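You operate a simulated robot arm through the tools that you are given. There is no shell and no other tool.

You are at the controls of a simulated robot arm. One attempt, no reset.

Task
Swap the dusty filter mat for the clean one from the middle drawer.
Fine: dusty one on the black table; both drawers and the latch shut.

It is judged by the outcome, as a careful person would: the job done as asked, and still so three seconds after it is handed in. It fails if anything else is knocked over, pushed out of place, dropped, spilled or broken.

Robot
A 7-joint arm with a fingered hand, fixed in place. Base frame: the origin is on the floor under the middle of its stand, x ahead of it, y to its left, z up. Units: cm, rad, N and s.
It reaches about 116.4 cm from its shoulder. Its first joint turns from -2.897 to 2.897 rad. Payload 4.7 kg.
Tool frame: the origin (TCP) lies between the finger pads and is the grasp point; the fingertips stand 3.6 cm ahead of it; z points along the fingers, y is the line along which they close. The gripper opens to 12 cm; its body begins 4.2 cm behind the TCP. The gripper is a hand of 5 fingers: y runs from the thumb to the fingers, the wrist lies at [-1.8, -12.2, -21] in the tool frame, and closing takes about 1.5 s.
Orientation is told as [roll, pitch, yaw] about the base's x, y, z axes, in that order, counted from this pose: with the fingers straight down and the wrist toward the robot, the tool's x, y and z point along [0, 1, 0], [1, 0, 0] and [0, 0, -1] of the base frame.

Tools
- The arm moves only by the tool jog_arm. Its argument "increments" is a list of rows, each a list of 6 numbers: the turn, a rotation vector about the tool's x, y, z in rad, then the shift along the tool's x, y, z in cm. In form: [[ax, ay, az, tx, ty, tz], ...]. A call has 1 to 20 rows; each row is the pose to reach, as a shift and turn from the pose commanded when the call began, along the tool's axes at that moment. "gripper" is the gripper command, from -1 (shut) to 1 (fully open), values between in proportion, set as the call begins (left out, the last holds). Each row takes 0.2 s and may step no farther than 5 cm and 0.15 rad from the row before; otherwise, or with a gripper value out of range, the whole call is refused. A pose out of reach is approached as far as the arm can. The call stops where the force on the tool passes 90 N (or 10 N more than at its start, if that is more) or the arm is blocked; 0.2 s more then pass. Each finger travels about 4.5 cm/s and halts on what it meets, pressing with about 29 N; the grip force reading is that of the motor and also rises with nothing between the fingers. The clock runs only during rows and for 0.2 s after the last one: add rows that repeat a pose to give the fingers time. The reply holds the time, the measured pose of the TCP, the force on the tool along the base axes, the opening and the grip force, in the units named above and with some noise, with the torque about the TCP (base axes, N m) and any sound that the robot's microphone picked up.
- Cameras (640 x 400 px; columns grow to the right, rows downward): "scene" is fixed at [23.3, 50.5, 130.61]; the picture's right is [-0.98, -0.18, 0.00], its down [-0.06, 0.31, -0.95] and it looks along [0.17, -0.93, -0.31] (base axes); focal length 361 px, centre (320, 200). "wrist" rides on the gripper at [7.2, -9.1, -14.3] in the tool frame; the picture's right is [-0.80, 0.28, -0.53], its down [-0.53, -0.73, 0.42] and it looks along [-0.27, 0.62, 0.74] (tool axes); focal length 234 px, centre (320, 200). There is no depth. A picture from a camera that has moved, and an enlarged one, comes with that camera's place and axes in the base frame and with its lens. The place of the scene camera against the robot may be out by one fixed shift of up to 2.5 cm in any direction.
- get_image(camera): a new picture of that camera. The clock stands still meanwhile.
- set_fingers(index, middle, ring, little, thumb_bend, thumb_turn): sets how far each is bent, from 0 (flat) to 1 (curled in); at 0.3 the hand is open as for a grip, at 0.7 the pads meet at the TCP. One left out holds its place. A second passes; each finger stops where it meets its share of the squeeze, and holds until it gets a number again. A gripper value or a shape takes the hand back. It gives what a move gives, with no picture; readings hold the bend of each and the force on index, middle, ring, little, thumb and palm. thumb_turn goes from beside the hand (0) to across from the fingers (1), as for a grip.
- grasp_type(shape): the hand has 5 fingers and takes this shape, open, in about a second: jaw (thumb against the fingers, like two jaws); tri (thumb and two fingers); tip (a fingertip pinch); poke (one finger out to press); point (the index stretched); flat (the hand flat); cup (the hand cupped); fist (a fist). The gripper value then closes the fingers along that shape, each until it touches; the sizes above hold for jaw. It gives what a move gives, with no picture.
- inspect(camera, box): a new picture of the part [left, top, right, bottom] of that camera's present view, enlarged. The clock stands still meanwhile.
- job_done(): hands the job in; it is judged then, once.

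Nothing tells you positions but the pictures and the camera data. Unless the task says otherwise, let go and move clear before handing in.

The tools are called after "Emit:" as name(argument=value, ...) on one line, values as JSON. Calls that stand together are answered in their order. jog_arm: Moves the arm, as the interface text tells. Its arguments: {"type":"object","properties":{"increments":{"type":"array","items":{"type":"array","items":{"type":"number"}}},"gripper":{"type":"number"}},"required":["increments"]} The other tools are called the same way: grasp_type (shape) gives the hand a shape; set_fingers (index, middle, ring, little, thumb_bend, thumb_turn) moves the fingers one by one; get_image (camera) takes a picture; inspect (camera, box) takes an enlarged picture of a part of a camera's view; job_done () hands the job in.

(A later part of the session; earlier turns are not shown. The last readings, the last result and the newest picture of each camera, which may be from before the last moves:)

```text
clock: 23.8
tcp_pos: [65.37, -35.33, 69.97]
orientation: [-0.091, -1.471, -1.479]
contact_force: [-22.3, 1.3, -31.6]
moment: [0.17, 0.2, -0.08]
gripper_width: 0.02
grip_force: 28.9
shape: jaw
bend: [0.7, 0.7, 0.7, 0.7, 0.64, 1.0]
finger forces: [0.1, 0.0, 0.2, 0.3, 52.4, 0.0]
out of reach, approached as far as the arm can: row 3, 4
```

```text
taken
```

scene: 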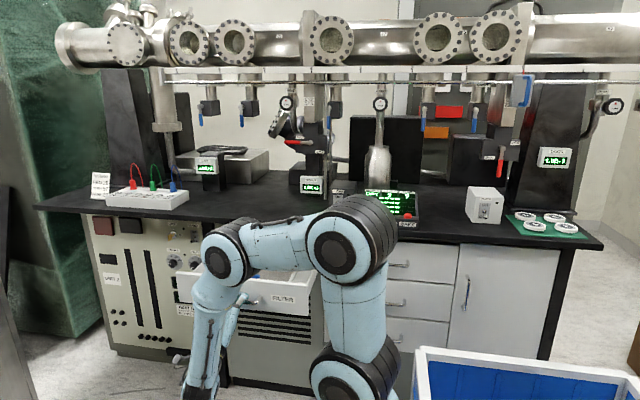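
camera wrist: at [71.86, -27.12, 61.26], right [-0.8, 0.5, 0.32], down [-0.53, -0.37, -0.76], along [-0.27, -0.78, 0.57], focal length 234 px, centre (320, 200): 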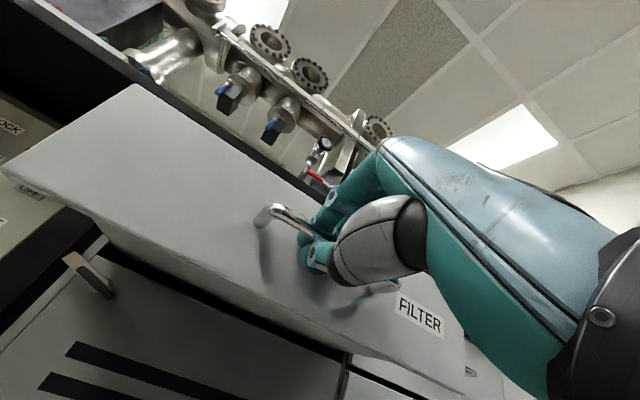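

The arm ran out of reach near y≈-35 and the hand twisted slightly. I'll ease back 2 cm to relax, then release the handle; the drawer is open about 27 cm.

Emit:
jog_arm(increments=[[0, 0, 0, 0, 0.1, 1.2], [0, 0, 0, 0, 0.18, 2.4]])

Emit:
get_image(camera="wrist")

```text
clock: 24.4
tcp_pos: [65.54, -37.82, 70.21]
orientation: [-0.043, -1.494, -1.528]
contact_force: [-25.0, 0.7, -36.2]
moment: [0.21, 0.23, -0.11]
gripper_width: 0.0
grip_force: 28.9
shape: jaw
bend: [0.7, 0.7, 0.7, 0.7, 0.63, 1.0]
finger forces: [0.1, 0.0, 0.1, 0.7, 56.9, 0.1]
```

```text
taken
camera wrist: at [72.72, -22.83, 62.06], right [-0.8, 0.5, 0.32], down [-0.53, -0.37, -0.76], along [-0.26, -0.78, 0.56], focal length 234 px, centre (320, 200)
```

wrist: 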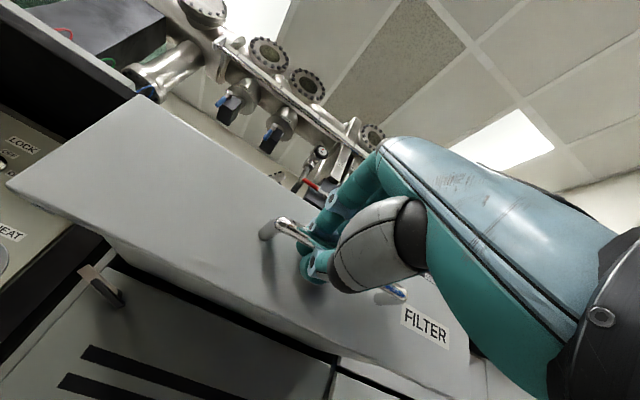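

Emit:
jog_arm(increments=[[0, 0, 0, -0.4, -0.35, 0], [0, 0, 0, -0.8, -0.75, 0], [0, 0, 0, -0.8, -0.75, 0]])

```text
clock: 25.2
tcp_pos: [65.03, -37.94, 69.78]
orientation: [0.026, -1.489, -1.592]
contact_force: [5.3, 1.7, -11.6]
moment: [0.05, 0.18, 0.07]
gripper_width: 0.0
grip_force: 28.7
shape: jaw
bend: [0.7, 0.7, 0.7, 0.7, 0.64, 1.0]
finger forces: [0.8, 0.1, 0.9, 4.1, 7.0, 0.0]
```

Force is relaxed. I'll release the handle.

Emit:
jog_arm(increments=[[0, 0, 0, 0, 0, 0], [0, 0, 0, 0, 0, 0], [0, 0, 0, 0, 0, 0], [0, 0, 0, 0, 0, 0], [0, 0, 0, 0, 0, 0], [0, 0, 0, 0, 0, 0], [0, 0, 0, 0, 0, 0]], gripper=1)

Emit:
get_image(camera="wrist")

```text
clock: 26.8
tcp_pos: [64.83, -37.9, 69.66]
orientation: [-0.014, -1.488, -1.554]
contact_force: [0.2, 0.0, 0.7]
moment: [0.0, 0.0, -0.01]
gripper_width: 11.95
grip_force: 0.0
shape: jaw
bend: [0.3, 0.3, 0.3, 0.3, 0.3, 0.98]
finger forces: [0.0, 0.1, 0.0, 0.0, 0.1, 0.0]
```

```text
taken
camera wrist: at [72.12, -22.87, 61.69], right [-0.8, 0.5, 0.32], down [-0.53, -0.36, -0.76], along [-0.26, -0.79, 0.56], focal length 234 px, centre (320, 200)
```

wrist: 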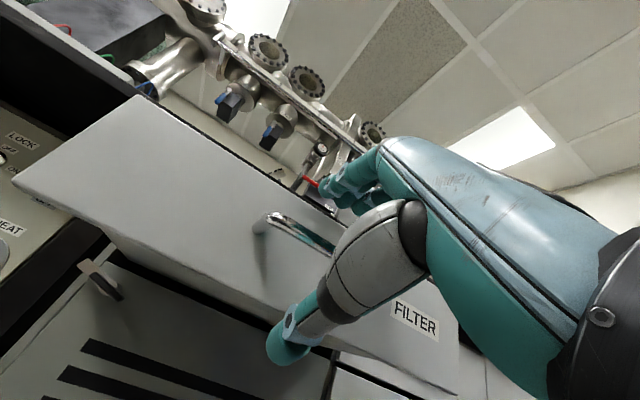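

Emit:
jog_arm(increments=[[0, 0, 0, 1.5, 0, -1.5], [0, 0, 0, 3, 0, -3], [0, 0, 0, 5, 0, -4.5], [0, 0, 0, 7, 0, -6]])

Emit:
get_image(camera="wrist")

```text
clock: 27.8
tcp_pos: [70.95, -32.76, 70.62]
orientation: [-0.03, -1.489, -1.539]
contact_force: [0.5, 0.2, -1.1]
moment: [-0.05, 0.01, -0.05]
gripper_width: 11.96
grip_force: 0.0
shape: jaw
bend: [0.3, 0.3, 0.3, 0.3, 0.3, 0.98]
finger forces: [0.0, 0.0, 0.0, 0.0, 0.0, 0.0]
out of reach, approached as far as the arm can: row 1, 2, 3, 4
```

```text
taken
camera wrist: at [78.22, -17.59, 62.56], right [-0.8, 0.5, 0.32], down [-0.53, -0.36, -0.76], along [-0.26, -0.79, 0.56], focal length 234 px, centre (320, 200)
```

wrist: 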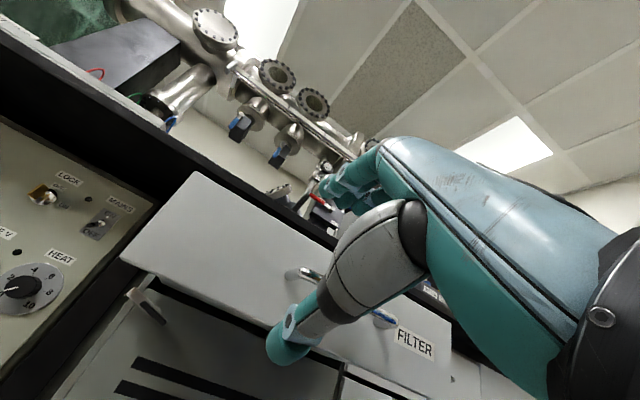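

I'm clear of the handle. I'll rise and turn the fingers down to look into the open drawer.

Emit:
jog_arm(increments=[[0.13, 0, 0, 0.3, 3, 0], [0.26, 0, 0, 0.6, 6, 0], [0.39, 0, 0, 0.9, 9, 0], [0.52, 0, 0, 1.2, 12, 0], [0.65, 0, 0, 1.5, 15, 0], [0.78, 0, 0, 1.8, 18, 0], [0.91, 0, 0, 2.1, 21, 0], [1.04, 0, 0, 2.4, 24, 0], [1.17, 0, 0, 2.7, 27, 0], [1.3, 0, 0, 3, 30, 0], [1.43, 0, 0, 3, 33, 0]])

Emit:
get_image(camera="wrist")

Emit:
get_image(camera="scene")

```text
clock: 30.2
tcp_pos: [74.08, -34.68, 103.46]
orientation: [-0.002, -0.068, -1.569]
contact_force: [0.8, -0.9, 0.2]
moment: [-0.04, 0.0, 0.03]
gripper_width: 11.98
grip_force: 0.0
shape: jaw
bend: [0.3, 0.3, 0.3, 0.3, 0.3, 0.98]
finger forces: [0.1, 0.0, 0.1, 0.0, 0.0, 0.0]
```

```text
taken
camera wrist: at [81.36, -24.71, 117.05], right [-0.8, -0.25, 0.54], down [-0.53, 0.7, -0.47], along [-0.27, -0.67, -0.69], focal length 234 px, centre (320, 200)
```

wrist: 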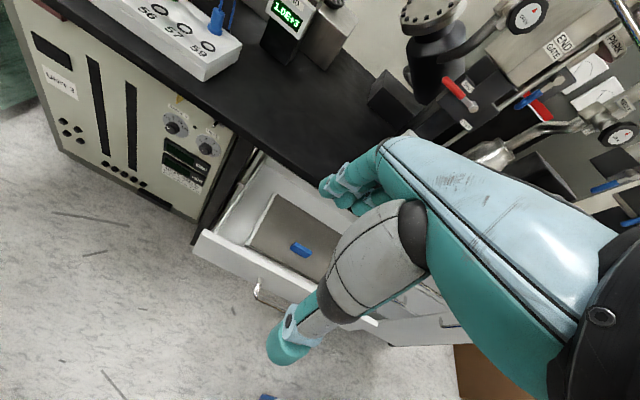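

```text
taken
```

scene: 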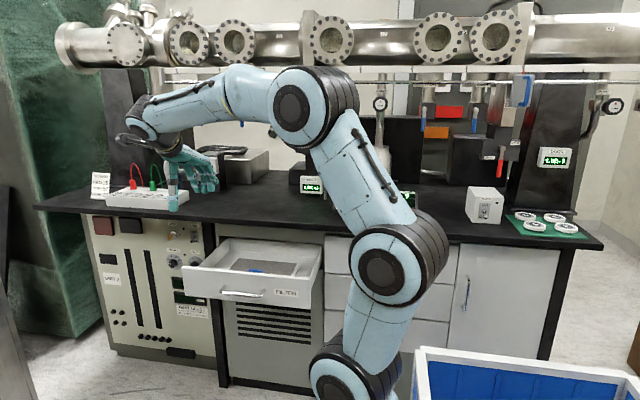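

The open drawer holds a grey mat with a blue tab. I'll look closer from both cameras.

Emit:
inspect(camera="wrist", box=[180, 130, 400, 350])

Emit:
inspect(camera="scene", box=[175, 225, 335, 325])

```text
1.82 times, centred on (290, 240) of wrist
camera zoom: at [81.36, -24.71, 117.05], right [-0.8, -0.25, 0.54], down [-0.53, 0.7, -0.47], along [-0.27, -0.67, -0.69], focal length 426 px, centre (374, 127)
```

zoom: 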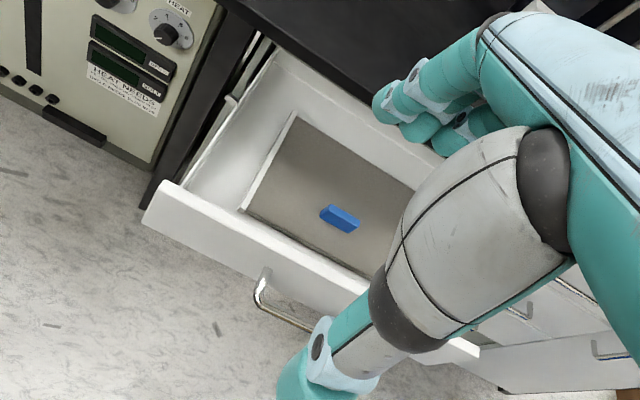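

```text
4.00 times, centred on (255, 275) of scene
camera zoom: at [23.3, 50.5, 130.61], right [-0.98, -0.18, 0.0], down [-0.06, 0.31, -0.95], along [0.17, -0.93, -0.31], focal length 1444 px, centre (580, -100)
```

zoom: 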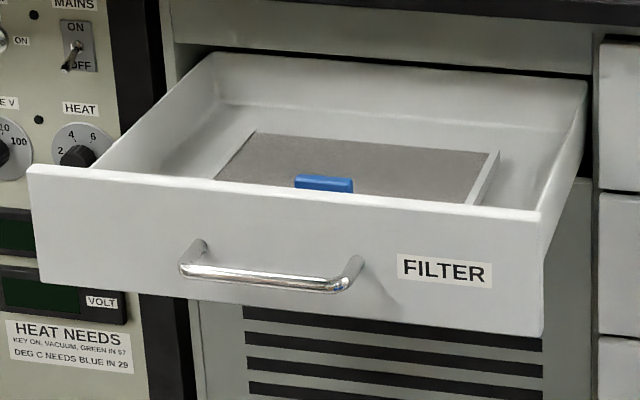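

The dusty mat is a slab at roughly x 51–75, y -65…-48, with a blue tab near (63.5, -53, 69.7). I'll move the hand above it, half open and tilted slightly to stay clear of the bench edge at y≈-59, z≈83–85.

Emit:
jog_arm(increments=[[-0.066, 0, 0, -2.1, 2.0, 2.8], [-0.132, 0, 0, -4.2, 4.1, 5.7], [-0.2, 0, 0, -6.4, 6.2, 8.5], [-0.266, 0, 0, -8.5, 8.3, 11.4], [-0.332, 0, 0, -10.6, 10.4, 14.2]], gripper=0)

Emit:
get_image(camera="wrist")

Emit:
inspect(camera="wrist", box=[200, 150, 400, 350])

Emit:
get_image(camera="scene")

```text
clock: 31.4
tcp_pos: [63.46, -46.42, 90.04]
orientation: [-0.002, -0.402, -1.571]
contact_force: [-0.2, 0.2, 0.0]
moment: [-0.04, 0.0, -0.02]
gripper_width: 6.05
grip_force: 0.1
shape: jaw
bend: [0.74, 0.45, 0.42, 0.4, 0.7, 1.0]
finger forces: [0.0, 0.1, 0.0, 0.0, 0.1, 0.1]
```

```text
taken
camera wrist: at [70.66, -32.37, 99.57], right [-0.8, -0.05, 0.59], down [-0.53, 0.51, -0.68], along [-0.27, -0.86, -0.43], focal length 234 px, centre (320, 200)
```

wrist: 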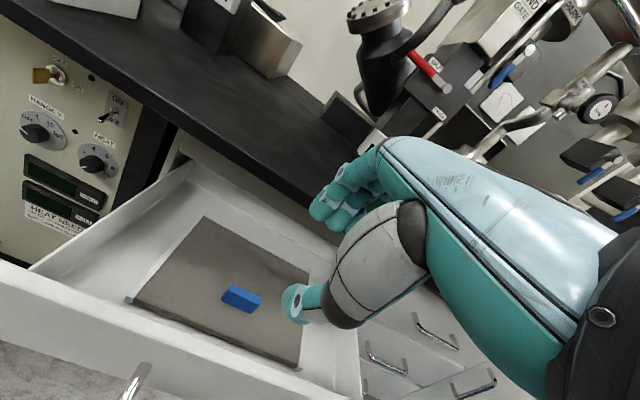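

```text
2.00 times, centred on (300, 250) of wrist
camera zoom: at [70.66, -32.37, 99.57], right [-0.8, -0.05, 0.59], down [-0.53, 0.51, -0.68], along [-0.27, -0.86, -0.43], focal length 468 px, centre (360, 100)
```

zoom: 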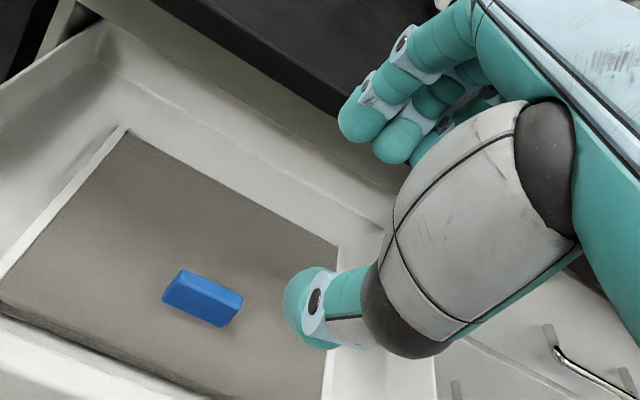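

```text
taken
```

scene: 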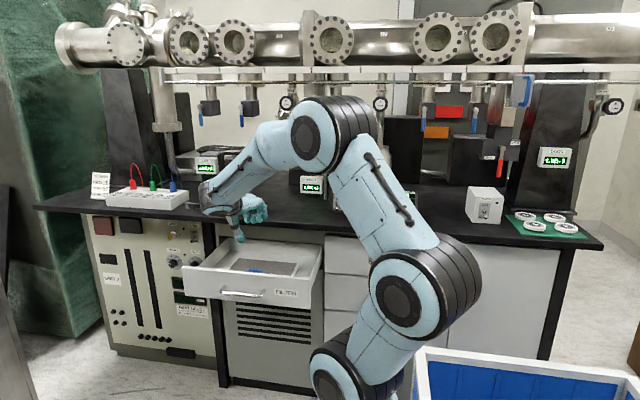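

The view of the mat is clear now. I'll zoom in on the tab and the mat edges.

Emit:
inspect(camera="wrist", box=[180, 250, 300, 350])

Emit:
inspect(camera="wrist", box=[100, 190, 240, 330])

Emit:
inspect(camera="wrist", box=[250, 240, 390, 390])

Emit:
inspect(camera="scene", box=[220, 245, 320, 290])

```text
4.00 times, centred on (240, 300) of wrist
camera zoom: at [70.66, -32.37, 99.57], right [-0.8, -0.05, 0.59], down [-0.53, 0.51, -0.68], along [-0.27, -0.86, -0.43], focal length 937 px, centre (640, -200)
```

zoom: 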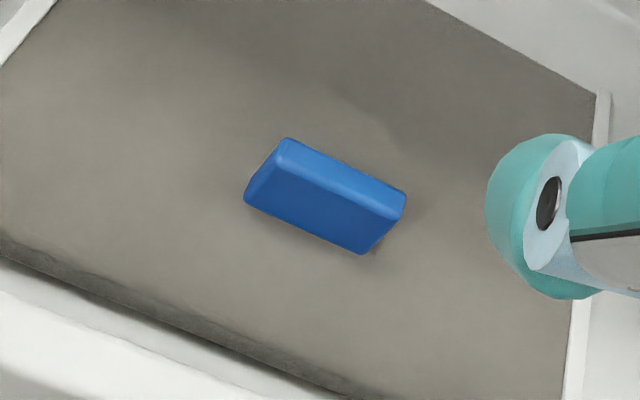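

```text
2.86 times, centred on (170, 260) of wrist
camera zoom: at [70.66, -32.37, 99.57], right [-0.8, -0.05, 0.59], down [-0.53, 0.51, -0.68], along [-0.27, -0.86, -0.43], focal length 669 px, centre (749, 29)
```

zoom: 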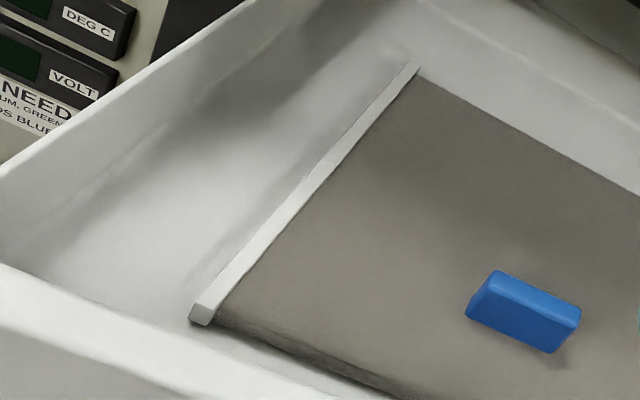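

```text
2.67 times, centred on (320, 315) of wrist
camera zoom: at [70.66, -32.37, 99.57], right [-0.8, -0.05, 0.59], down [-0.53, 0.51, -0.68], along [-0.27, -0.86, -0.43], focal length 624 px, centre (320, -107)
```

zoom: 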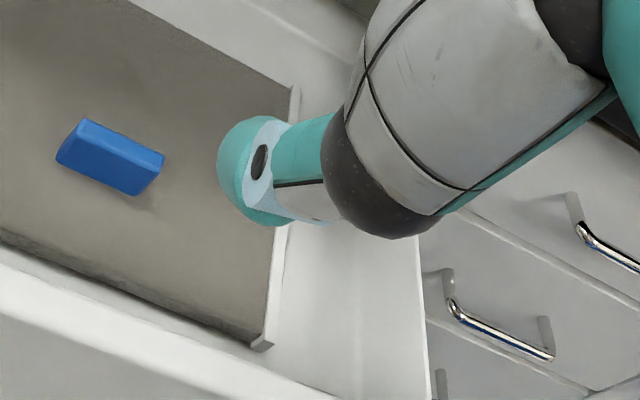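

```text
6.40 times, centred on (270, 268) of scene
camera zoom: at [23.3, 50.5, 130.61], right [-0.98, -0.18, 0.0], down [-0.06, 0.31, -0.95], along [0.17, -0.93, -0.31], focal length 2310 px, centre (640, -232)
```

zoom: 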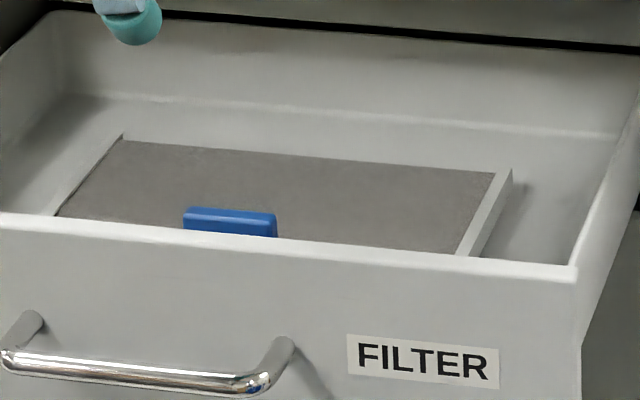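

There are white guide rails on both sides of the mat, and the tab is about 4.8×1.1×2.2 cm, centred near (63.0, -53.9) with its top at z≈69. A fingertip pinch would suit it, so I'll try the tip shape here in free air to see its geometry.

Emit:
grasp_type(shape="tip")

Emit:
inspect(camera="wrist", box=[200, 120, 460, 380])

Emit:
inspect(camera="scene", box=[180, 170, 300, 260])

```text
clock: 32.3
tcp_pos: [63.39, -46.37, 89.94]
orientation: [-0.002, -0.401, -1.57]
contact_force: [-0.2, 0.0, -0.3]
moment: [0.03, -0.04, 0.04]
gripper_width: 11.98
grip_force: 0.0
shape: tip
bend: [0.3, 0.98, 0.99, 0.99, 0.3, 0.98]
finger forces: [0.0, 0.1, 0.0, 0.0, 0.0, 0.1]
```

```text
1.54 times, centred on (330, 250) of wrist
camera zoom: at [70.7, -32.35, 99.58], right [-0.8, -0.05, 0.59], down [-0.53, 0.51, -0.68], along [-0.27, -0.86, -0.44], focal length 360 px, centre (305, 123)
```

zoom: 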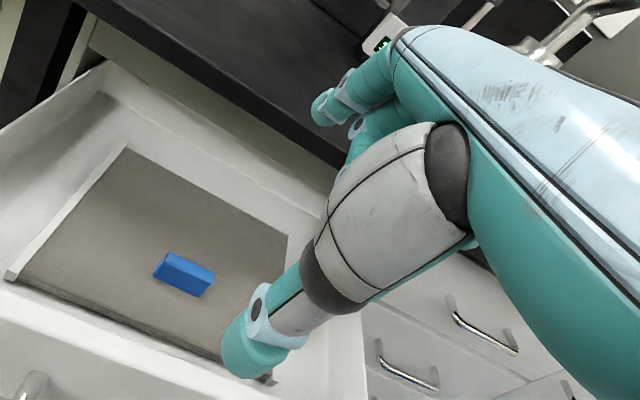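

```text
4.44 times, centred on (240, 215) of scene
camera zoom: at [23.3, 50.5, 130.61], right [-0.98, -0.18, 0.0], down [-0.06, 0.31, -0.95], along [0.17, -0.93, -0.31], focal length 1604 px, centre (676, 133)
```

zoom: 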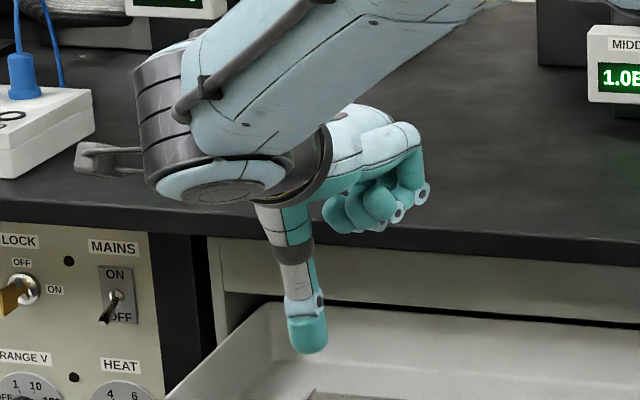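

Tip uses only the index and thumb. The tri shape (thumb, index, middle) fits the 4.8 cm tab better, so I'll take that, straighten the fingers to vertical above the tab, and check alignment.

Emit:
grasp_type(shape="tri")

Emit:
jog_arm(increments=[[0.1, 0, 0, 0, 0.75, 3], [0.2, 0, 0, -0.1, 1.5, 6], [0.3, 0, 0, -0.15, 2.2, 9], [0.4, 0, 0, -0.2, 3.0, 12]], gripper=0)

Emit:
get_image(camera="wrist")

Emit:
inspect(camera="scene", box=[180, 200, 320, 300])

```text
clock: 33.2
tcp_pos: [63.5, -46.32, 90.03]
orientation: [0.0, -0.4, -1.57]
contact_force: [0.5, 0.7, 0.7]
moment: [-0.02, 0.01, -0.01]
gripper_width: 11.99
grip_force: 0.0
shape: tri
bend: [0.3, 0.3, 0.99, 0.99, 0.3, 0.98]
finger forces: [0.0, 0.0, 0.0, 0.0, 0.0, 0.0]
```

```text
clock: 34.2
tcp_pos: [63.33, -53.33, 79.87]
orientation: [-0.005, 0.006, -1.568]
contact_force: [5.0, 67.8, -9.1]
moment: [-2.32, 0.14, -0.46]
gripper_width: 5.16
grip_force: 0.2
shape: tri
bend: [0.74, 0.6, 0.99, 0.99, 0.7, 1.0]
finger forces: [0.0, 67.7, 0.1, 0.0, 0.0, 0.0]
```

```text
taken
camera wrist: at [70.55, -44.29, 94.05], right [-0.8, -0.29, 0.53], down [-0.54, 0.73, -0.42], along [-0.27, -0.62, -0.74], focal length 234 px, centre (320, 200)
```

wrist: 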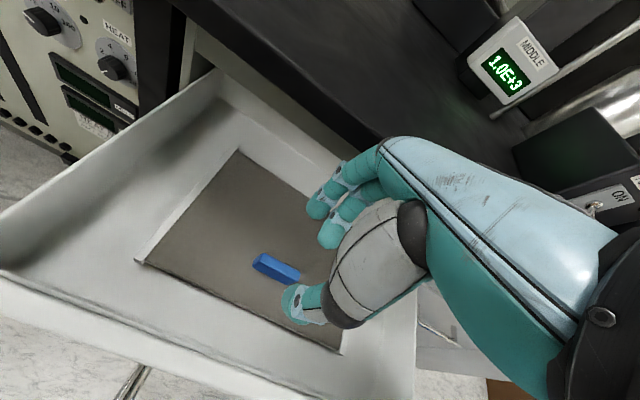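

```text
4.00 times, centred on (250, 250) of scene
camera zoom: at [23.3, 50.5, 130.61], right [-0.98, -0.18, 0.0], down [-0.06, 0.31, -0.95], along [0.17, -0.93, -0.31], focal length 1444 px, centre (600, 0)
```

zoom: 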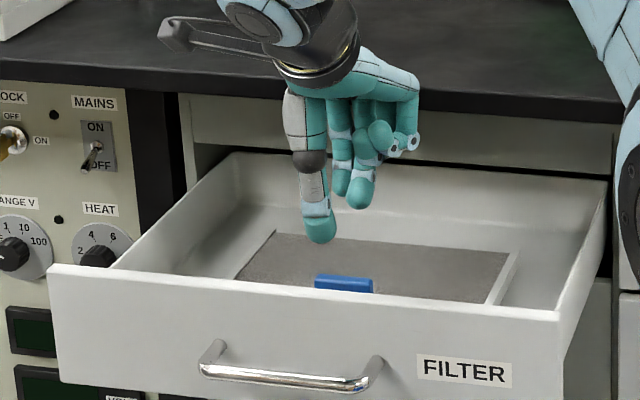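

The middle finger is touching the bench's front edge (68 N), so this spot is too close to the slab. I'll back away toward the robot at once. Opening the drawer further will bring the mat out from under the slab.

Emit:
jog_arm(increments=[[0, 0, 0, 0, -1.5, 0], [0, 0, 0, 0, -3.0, 0], [0, 0, 0, 0, -4.5, -1]])

Emit:
get_image(camera="scene")

```text
clock: 35.0
tcp_pos: [63.27, -49.41, 81.23]
orientation: [-0.001, -0.004, -1.568]
contact_force: [-0.8, -0.4, -0.3]
moment: [0.01, 0.03, -0.01]
gripper_width: 6.0
grip_force: 0.1
shape: tri
bend: [0.74, 0.45, 0.99, 0.99, 0.7, 1.0]
finger forces: [0.0, 0.0, 0.0, 0.0, 0.1, 0.1]
```

```text
taken
```

scene: 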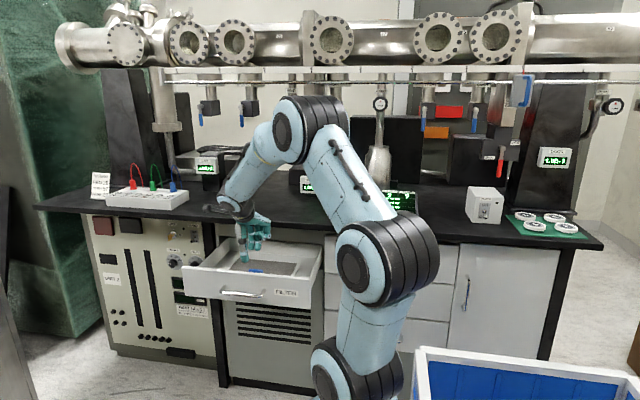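

Clear again. I'll close the fingers and lower them just inside the drawer front panel, so I can draw it further out from the inside.

Emit:
jog_arm(increments=[[0, 0, 0, 0, -1.5, 0], [0, 0, 0, 0, -2.9, 0], [0, 0, 0, 0, -2.9, 0], [0, 0, 0, 0, -2.9, 0], [0, 0, 0, 0, -2.9, 0], [0, 0, 0, 0, -2.9, 2], [0, 0, 0, 0, -2.9, 4.5], [0, 0, 0, 0, -2.9, 6.7]], gripper=-1)

Emit:
get_image(camera="wrist")

Emit:
inspect(camera="scene", box=[180, 200, 320, 300])

```text
clock: 36.8
tcp_pos: [63.13, -46.48, 74.49]
orientation: [-0.002, -0.001, -1.571]
contact_force: [0.4, -0.1, 0.5]
moment: [0.01, -0.02, 0.01]
gripper_width: 0.0
grip_force: 28.8
shape: tri
bend: [0.7, 0.7, 1.0, 1.0, 0.52, 1.0]
finger forces: [0.1, 0.0, 0.0, 0.0, 0.1, 0.0]
```

```text
taken
camera wrist: at [70.47, -37.31, 88.79], right [-0.8, -0.28, 0.53], down [-0.53, 0.73, -0.43], along [-0.27, -0.62, -0.74], focal length 234 px, centre (320, 200)
```

wrist: 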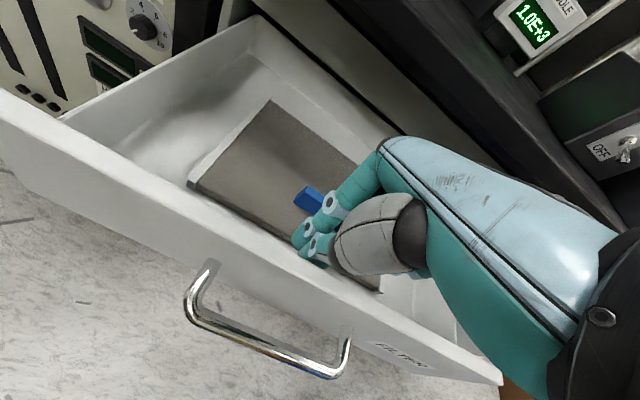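

```text
4.00 times, centred on (250, 250) of scene
camera zoom: at [23.3, 50.5, 130.61], right [-0.98, -0.18, 0.0], down [-0.06, 0.31, -0.95], along [0.17, -0.93, -0.31], focal length 1444 px, centre (600, 0)
```

zoom: 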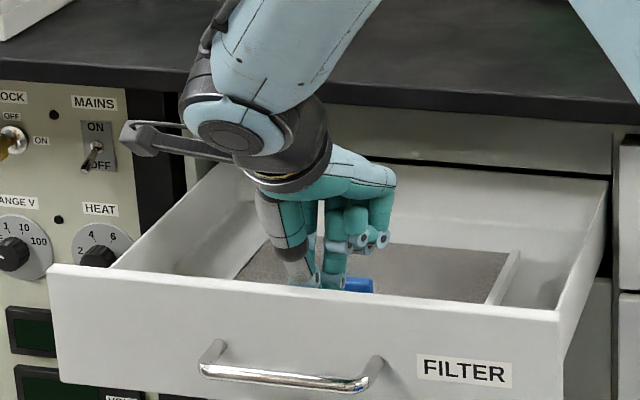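

The fingertips are inside, behind the front panel. I'll draw the drawer out gently and watch for the stop.

Emit:
jog_arm(increments=[[0, 0, 0, 0, -1, 0], [0, 0, 0, 0, -2, 0], [0, 0, 0, 0, -3, 0], [0, 0, 0, 0, -4, 0], [0, 0, 0, 0, -5, 0]])

Emit:
get_image(camera="wrist")

```text
clock: 38.0
tcp_pos: [63.21, -41.7, 74.65]
orientation: [0.001, -0.006, -1.571]
contact_force: [-2.5, -24.1, 4.9]
moment: [0.08, -0.06, -0.05]
gripper_width: 0.02
grip_force: 29.3
shape: tri
bend: [0.7, 0.7, 1.0, 1.0, 0.52, 1.0]
finger forces: [0.1, 0.0, 0.1, 0.1, 24.9, 0.0]
```

```text
taken
camera wrist: at [70.44, -32.49, 88.91], right [-0.8, -0.28, 0.53], down [-0.53, 0.73, -0.43], along [-0.27, -0.62, -0.74], focal length 234 px, centre (320, 200)
```

wrist: 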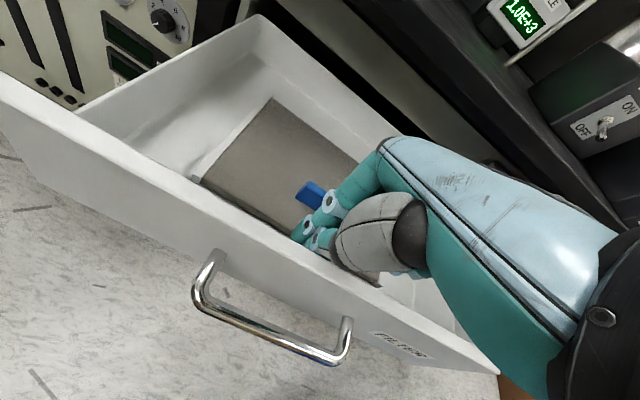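

Emit:
jog_arm(increments=[[0, 0, 0, 0, -0.5, 0], [0, 0, 0, 0, -0.5, 0]])

```text
clock: 38.6
tcp_pos: [63.17, -41.08, 74.75]
orientation: [0.002, -0.003, -1.571]
contact_force: [-9.7, -44.6, 15.6]
moment: [0.17, -0.08, -0.07]
gripper_width: 0.0
grip_force: 29.1
shape: tri
bend: [0.7, 0.7, 1.0, 1.0, 0.54, 1.0]
finger forces: [0.1, 0.1, 0.1, 0.1, 48.1, 0.0]
```

That's the drawer's end stop. I'll back off, rise, and re-measure the mat.

Emit:
jog_arm(increments=[[0, 0, 0, 0, 1.5, 0], [0, 0, 0, 0, 2, -3.5], [0, 0, 0, 0, 2, -7.5], [0, 0, 0, 0, 1, -11.5], [0, 0, 0, 0, 0, -15.5]], gripper=1)

Emit:
get_image(camera="wrist")

Emit:
inspect(camera="scene", box=[170, 220, 330, 320])

```text
clock: 39.8
tcp_pos: [63.16, -40.88, 89.79]
orientation: [-0.001, -0.001, -1.572]
contact_force: [-0.2, -0.5, -0.6]
moment: [0.0, 0.0, 0.0]
gripper_width: 11.99
grip_force: 0.1
shape: tri
bend: [0.3, 0.3, 0.99, 0.99, 0.3, 0.98]
finger forces: [0.1, 0.0, 0.0, 0.0, 0.1, 0.0]
```

```text
taken
camera wrist: at [70.48, -31.79, 104.11], right [-0.8, -0.28, 0.53], down [-0.53, 0.73, -0.42], along [-0.27, -0.62, -0.74], focal length 234 px, centre (320, 200)
```

wrist: 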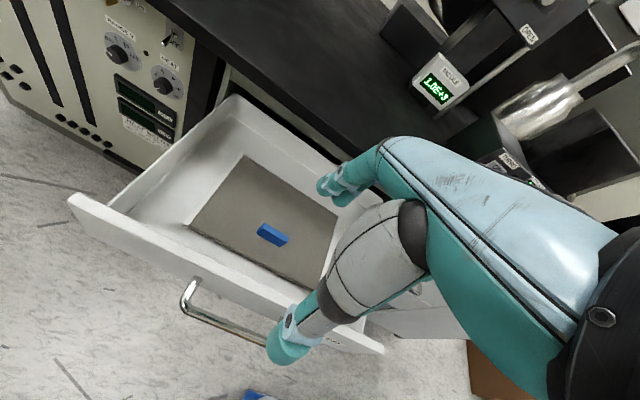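

```text
4.00 times, centred on (250, 270) of scene
camera zoom: at [23.3, 50.5, 130.61], right [-0.98, -0.18, 0.0], down [-0.06, 0.31, -0.95], along [0.17, -0.93, -0.31], focal length 1444 px, centre (600, -80)
```

zoom: 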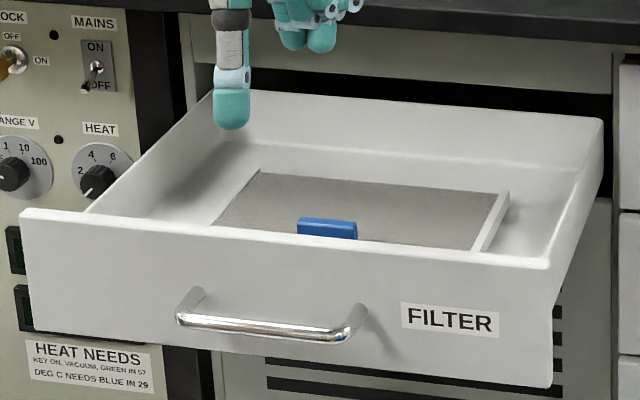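

The drawer came out 4.5 cm more, so the tab is near (63.4, -49.4). I'll zoom in to refine its position.

Emit:
inspect(camera="wrist", box=[220, 190, 340, 290])

Emit:
inspect(camera="scene", box=[215, 255, 315, 300])

Emit:
inspect(camera="wrist", box=[140, 0, 460, 200])

```text
4.00 times, centred on (280, 240) of wrist
camera zoom: at [70.48, -31.79, 104.11], right [-0.8, -0.28, 0.53], down [-0.53, 0.73, -0.42], along [-0.27, -0.62, -0.74], focal length 937 px, centre (480, 40)
```

zoom: 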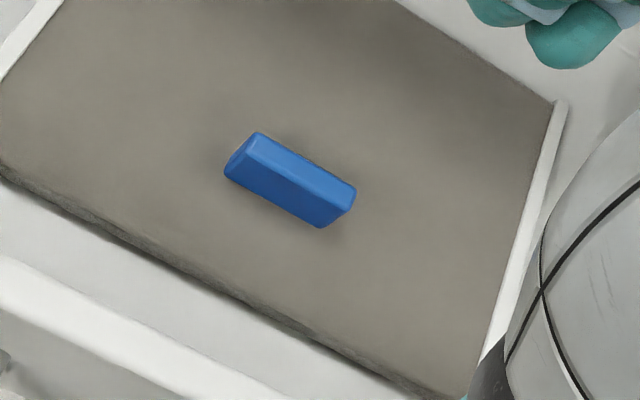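

```text
6.40 times, centred on (265, 278) of scene
camera zoom: at [23.3, 50.5, 130.61], right [-0.98, -0.18, 0.0], down [-0.06, 0.31, -0.95], along [0.17, -0.93, -0.31], focal length 2310 px, centre (672, -296)
```

zoom: 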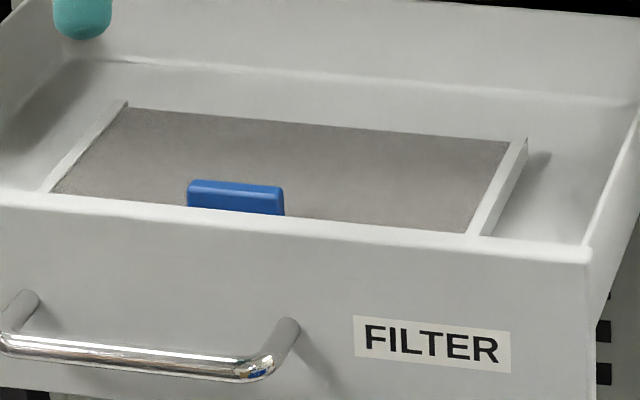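

```text
2.00 times, centred on (300, 100) of wrist
camera zoom: at [70.48, -31.79, 104.11], right [-0.8, -0.28, 0.53], down [-0.53, 0.73, -0.42], along [-0.27, -0.62, -0.74], focal length 468 px, centre (360, 400)
```

zoom: 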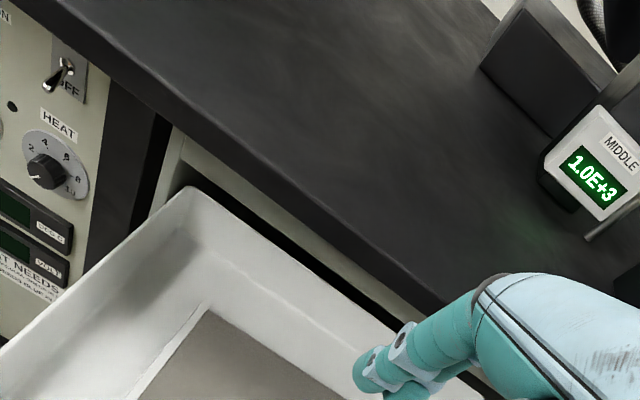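

The tab is centred at about (63.1, -49.6), top z≈69.2. I'll descend over it with the hand open, in two stages.

Emit:
jog_arm(increments=[[0, 0, 0, 0, 3, 2], [0, 0, 0, 0, 6, 4.5], [0, 0, 0, 0, 8.7, 7.5], [0, 0, 0, 0, 8.7, 11], [0, 0, 0, 0, 8.7, 14.5], [0, 0, 0, 0, 8.7, 16.5], [0, 0, 0, 0, 8.7, 17.5]])

Emit:
get_image(camera="wrist")

Emit:
inspect(camera="wrist", box=[220, 140, 400, 340])

Emit:
inspect(camera="scene", box=[190, 220, 310, 310])

```text
clock: 41.4
tcp_pos: [63.2, -49.62, 72.55]
orientation: [0.0, -0.001, -1.567]
contact_force: [-0.1, 1.0, 0.6]
moment: [0.02, 0.0, 0.0]
gripper_width: 11.98
grip_force: 0.0
shape: tri
bend: [0.3, 0.3, 0.99, 0.99, 0.3, 0.98]
finger forces: [0.1, 0.0, 0.0, 0.0, 0.0, 0.0]
```

```text
taken
camera wrist: at [70.53, -40.47, 86.78], right [-0.8, -0.28, 0.53], down [-0.53, 0.73, -0.43], along [-0.27, -0.62, -0.74], focal length 234 px, centre (320, 200)
```

wrist: 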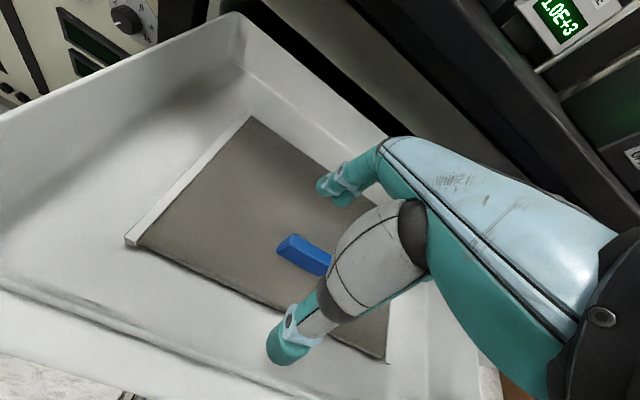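

```text
2.00 times, centred on (310, 240) of wrist
camera zoom: at [70.53, -40.47, 86.78], right [-0.8, -0.28, 0.53], down [-0.53, 0.73, -0.43], along [-0.27, -0.62, -0.74], focal length 468 px, centre (340, 120)
```

zoom: 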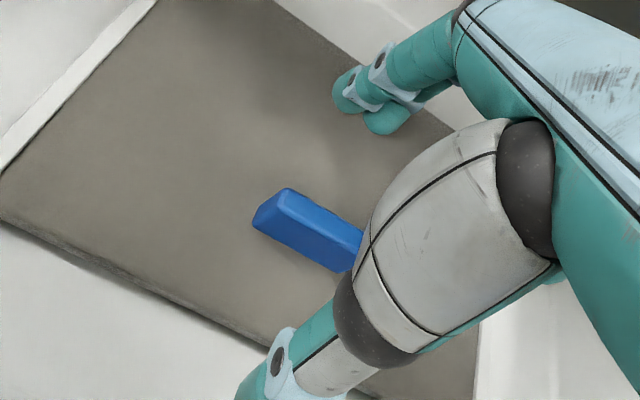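

```text
4.44 times, centred on (250, 265) of scene
camera zoom: at [23.3, 50.5, 130.61], right [-0.98, -0.18, 0.0], down [-0.06, 0.31, -0.95], along [0.17, -0.93, -0.31], focal length 1604 px, centre (631, -89)
```

zoom: 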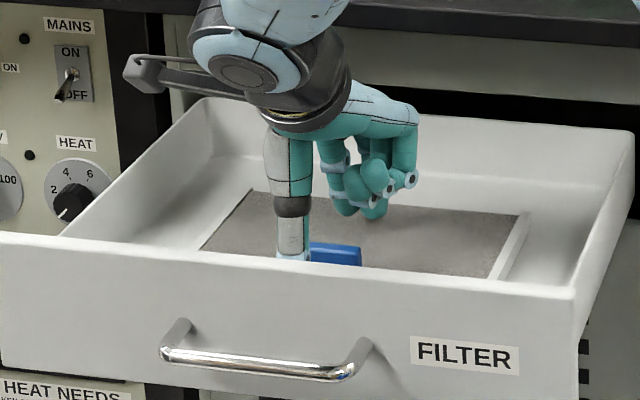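

The alignment is good: tab centre ≈(63.0, -49.7) and TCP at (63.2, -49.6). I'll lower the last 1.7 cm and close.

Emit:
jog_arm(increments=[[0, 0, 0, -0.1, 0, 0.9], [0, 0, 0, -0.1, 0.05, 1.7], [0, 0, 0, -0.1, 0.05, 1.7]])

Emit:
jog_arm(increments=[[0, 0, 0, 0, 0, 0], [0, 0, 0, 0, 0, 0], [0, 0, 0, 0, 0, 0], [0, 0, 0, 0, 0, 0], [0, 0, 0, 0, 0, 0], [0, 0, 0, 0, 0, 0], [0, 0, 0, 0, 0, 0], [0, 0, 0, 0, 0, 0]], gripper=-1)

Emit:
inspect(camera="wrist", box=[220, 140, 400, 340])

Emit:
inspect(camera="scene", box=[190, 220, 310, 310])

```text
clock: 42.2
tcp_pos: [63.26, -49.67, 71.12]
orientation: [0.002, -0.004, -1.568]
contact_force: [-0.5, 2.1, 9.2]
moment: [-0.62, 0.12, -0.01]
gripper_width: 11.9
grip_force: 0.0
shape: tri
bend: [0.3, 0.3, 0.99, 0.99, 0.3, 0.98]
finger forces: [0.0, 9.3, 0.0, 0.0, 0.0, 0.0]
```

```text
clock: 44.0
tcp_pos: [63.09, -49.66, 71.07]
orientation: [-0.001, -0.004, -1.571]
contact_force: [-2.0, -1.6, 27.3]
moment: [-0.73, -0.14, -0.08]
gripper_width: 2.78
grip_force: 29.0
shape: tri
bend: [0.75, 0.51, 1.0, 1.0, 0.8, 1.0]
finger forces: [30.1, 7.3, 0.0, 0.0, 22.3, 0.1]
```

```text
2.00 times, centred on (310, 240) of wrist
camera zoom: at [70.42, -40.53, 85.26], right [-0.8, -0.28, 0.52], down [-0.53, 0.73, -0.43], along [-0.26, -0.62, -0.74], focal length 468 px, centre (340, 120)
```

zoom: 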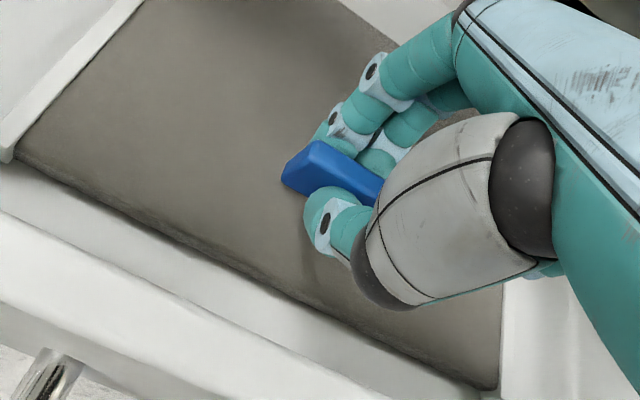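

```text
4.44 times, centred on (250, 265) of scene
camera zoom: at [23.3, 50.5, 130.61], right [-0.98, -0.18, 0.0], down [-0.06, 0.31, -0.95], along [0.17, -0.93, -0.31], focal length 1604 px, centre (631, -89)
```

zoom: 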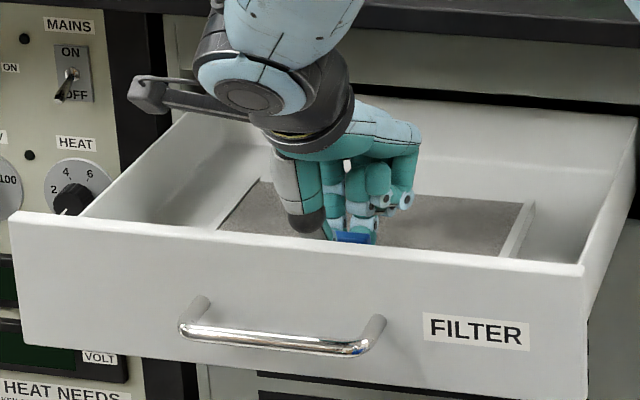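

The fingertips reached the mat surface (27 N upward), and closing nudged the drawer in slightly. I'll open, rise a little, and look before re-gripping higher on the tab.

Emit:
jog_arm(increments=[[0, 0, 0, 0, 0, 0], [0, 0, 0, 0, 0, 0], [0, 0, 0, 0, 0, 0], [0, 0, 0, 0, 0, 0], [0, 0, 0, 0, 0, 0], [0, 0, 0, 0, 0, -1.0]], gripper=1)

Emit:
inspect(camera="wrist", box=[220, 140, 400, 340])

Emit:
inspect(camera="scene", box=[190, 220, 310, 310])

```text
clock: 45.4
tcp_pos: [63.04, -49.44, 71.56]
orientation: [-0.003, 0.002, -1.571]
contact_force: [-0.2, 0.1, 0.3]
moment: [0.0, -0.03, 0.02]
gripper_width: 11.99
grip_force: 0.0
shape: tri
bend: [0.3, 0.3, 0.99, 0.99, 0.3, 0.98]
finger forces: [0.0, 0.0, 0.0, 0.1, 0.1, 0.0]
```

```text
2.00 times, centred on (310, 240) of wrist
camera zoom: at [70.39, -40.46, 85.81], right [-0.8, -0.28, 0.53], down [-0.53, 0.73, -0.42], along [-0.27, -0.62, -0.74], focal length 468 px, centre (340, 120)
```

zoom: 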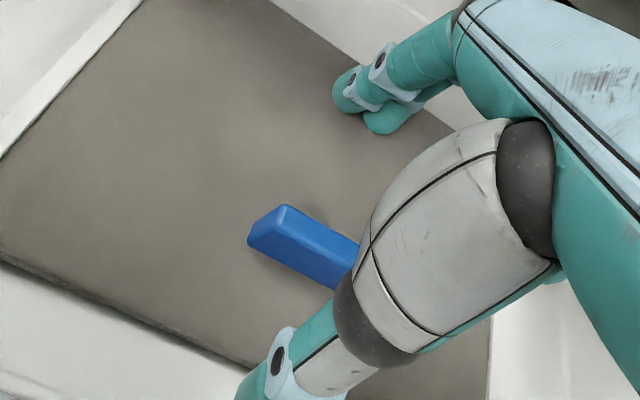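

```text
4.44 times, centred on (250, 265) of scene
camera zoom: at [23.3, 50.5, 130.61], right [-0.98, -0.18, 0.0], down [-0.06, 0.31, -0.95], along [0.17, -0.93, -0.31], focal length 1604 px, centre (631, -89)
```

zoom: 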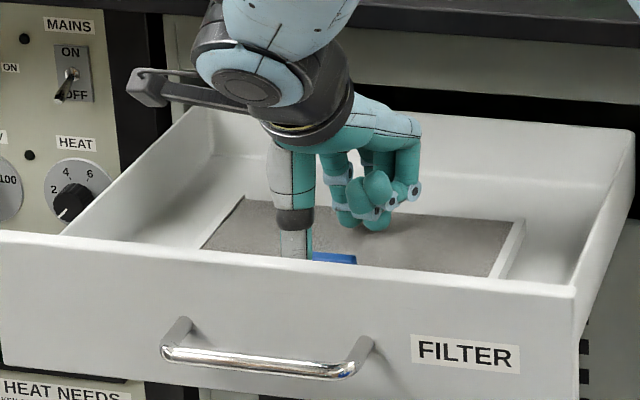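

The tab is now centred near y≈-48.4. I'll shift to it, keep the TCP near z≈71.9, and close again.

Emit:
jog_arm(increments=[[0, 0, 0, 0, -0.6, -0.05], [0, 0, 0, 0, -1.1, -0.05], [0, 0, 0, 0, -1.1, -0.05]])

Emit:
jog_arm(increments=[[0, 0, 0, 0, 0, 0], [0, 0, 0, 0, 0, 0], [0, 0, 0, 0, 0, 0], [0, 0, 0, 0, 0, 0], [0, 0, 0, 0, 0, 0], [0, 0, 0, 0, 0, 0], [0, 0, 0, 0, 0, 0], [0, 0, 0, 0, 0, 0], [0, 0, 0, 0, 0, 0]], gripper=-1)

Emit:
inspect(camera="wrist", box=[220, 140, 400, 340])

Emit:
inspect(camera="scene", box=[190, 220, 310, 310])

```text
clock: 46.2
tcp_pos: [62.97, -48.63, 71.85]
orientation: [0.0, -0.002, -1.57]
contact_force: [-0.4, -0.6, 0.2]
moment: [-0.02, -0.03, 0.01]
gripper_width: 11.98
grip_force: 0.0
shape: tri
bend: [0.3, 0.3, 0.99, 0.99, 0.31, 0.98]
finger forces: [0.0, 0.0, 0.0, 0.0, 0.8, 0.1]
```

```text
clock: 48.2
tcp_pos: [63.05, -48.56, 71.88]
orientation: [0.001, -0.001, -1.569]
contact_force: [0.0, -1.0, 1.3]
moment: [-0.01, 0.03, -0.01]
gripper_width: 0.75
grip_force: 28.9
shape: tri
bend: [0.7, 0.7, 1.0, 1.0, 0.74, 1.0]
finger forces: [12.9, 12.4, 0.0, 0.0, 25.7, 0.0]
```

```text
2.00 times, centred on (310, 240) of wrist
camera zoom: at [70.42, -39.44, 86.09], right [-0.8, -0.28, 0.53], down [-0.53, 0.73, -0.43], along [-0.27, -0.62, -0.74], focal length 468 px, centre (340, 120)
```

zoom: 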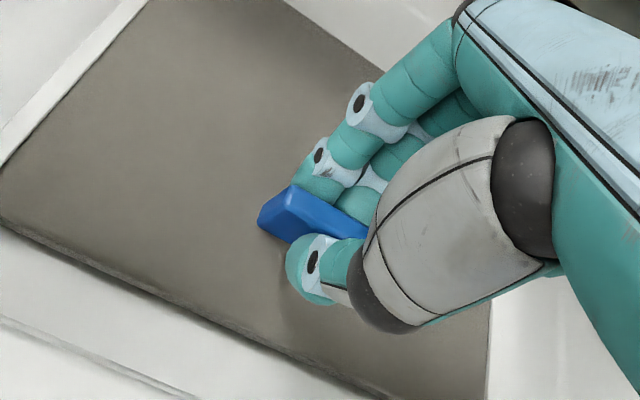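

```text
4.44 times, centred on (250, 265) of scene
camera zoom: at [23.3, 50.5, 130.61], right [-0.98, -0.18, 0.0], down [-0.06, 0.31, -0.95], along [0.17, -0.93, -0.31], focal length 1604 px, centre (631, -89)
```

zoom: 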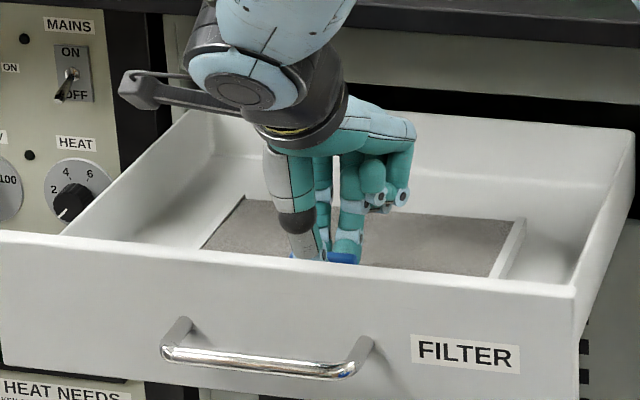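

A clean grip: index and middle about 13 N each, thumb 26 N. I'll lift a little and check that the mat follows.

Emit:
jog_arm(increments=[[0, 0, 0, 0, 0, -0.7], [0, 0, 0, 0, 0, -1.4], [0, 0, 0, 0, 0, -2.2], [0, 0, 0, 0, 0, -3.0]])

Emit:
get_image(camera="wrist")

Emit:
inspect(camera="scene", box=[190, 220, 310, 310])

```text
clock: 49.2
tcp_pos: [63.12, -48.67, 74.97]
orientation: [0.0, -0.002, -1.567]
contact_force: [0.0, 0.2, -2.1]
moment: [0.04, -0.01, 0.0]
gripper_width: 0.75
grip_force: 29.1
shape: tri
bend: [0.7, 0.7, 1.0, 1.0, 0.74, 1.0]
finger forces: [13.4, 12.8, 0.0, 0.0, 26.3, 0.0]
```

```text
taken
camera wrist: at [70.37, -39.41, 89.11], right [-0.8, -0.28, 0.53], down [-0.53, 0.73, -0.43], along [-0.27, -0.62, -0.74], focal length 234 px, centre (320, 200)
```

wrist: 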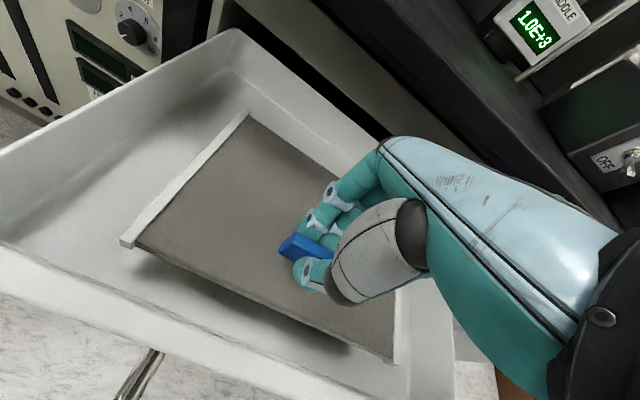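

```text
4.44 times, centred on (250, 265) of scene
camera zoom: at [23.3, 50.5, 130.61], right [-0.98, -0.18, 0.0], down [-0.06, 0.31, -0.95], along [0.17, -0.93, -0.31], focal length 1604 px, centre (631, -89)
```

zoom: 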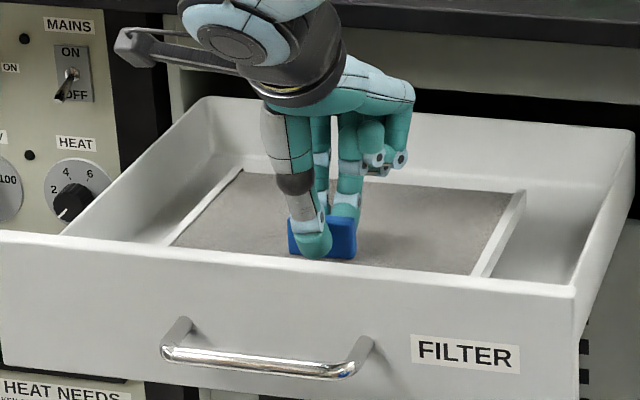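

The mat is lifted (about 0.2 kg), and the white strips turn out to be its own frame. I'll raise it above the drawer front while staying below the slab, draw it toward me, then go up.

Emit:
jog_arm(increments=[[0, 0, 0, 0, 0, -1.5], [0, 0, 0, 0, 0, -3], [0, 0, 0, 0, 0, -4.5], [0, 0, 0, 0, 0, -6], [0, 0, 0, 0, 0, -7.5], [0, 0, 0, 0, 0, -9]])

Emit:
get_image(camera="wrist")

Emit:
inspect(camera="scene", box=[170, 190, 330, 310])

```text
clock: 50.6
tcp_pos: [62.99, -48.5, 83.9]
orientation: [0.0, -0.001, -1.571]
contact_force: [0.4, -0.4, -0.8]
moment: [0.04, 0.0, -0.02]
gripper_width: 0.76
grip_force: 29.1
shape: tri
bend: [0.7, 0.7, 1.0, 1.0, 0.74, 1.0]
finger forces: [13.5, 12.8, 0.0, 0.1, 26.4, 0.0]
```

```text
taken
camera wrist: at [70.38, -39.45, 98.15], right [-0.8, -0.28, 0.53], down [-0.53, 0.73, -0.43], along [-0.27, -0.62, -0.74], focal length 234 px, centre (320, 200)
```

wrist: 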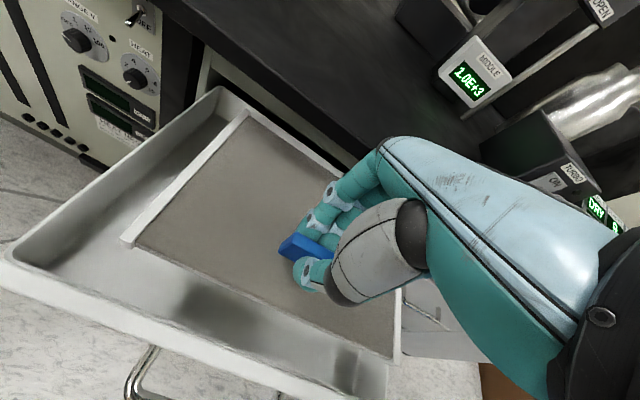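

```text
3.33 times, centred on (250, 250) of scene
camera zoom: at [23.3, 50.5, 130.61], right [-0.98, -0.18, 0.0], down [-0.06, 0.31, -0.95], along [0.17, -0.93, -0.31], focal length 1203 px, centre (553, 33)
```

zoom: 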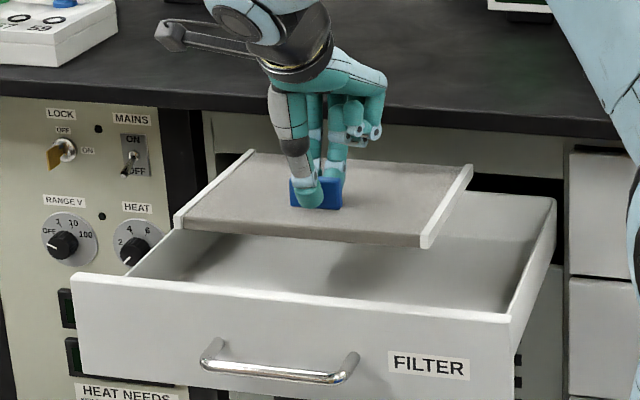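

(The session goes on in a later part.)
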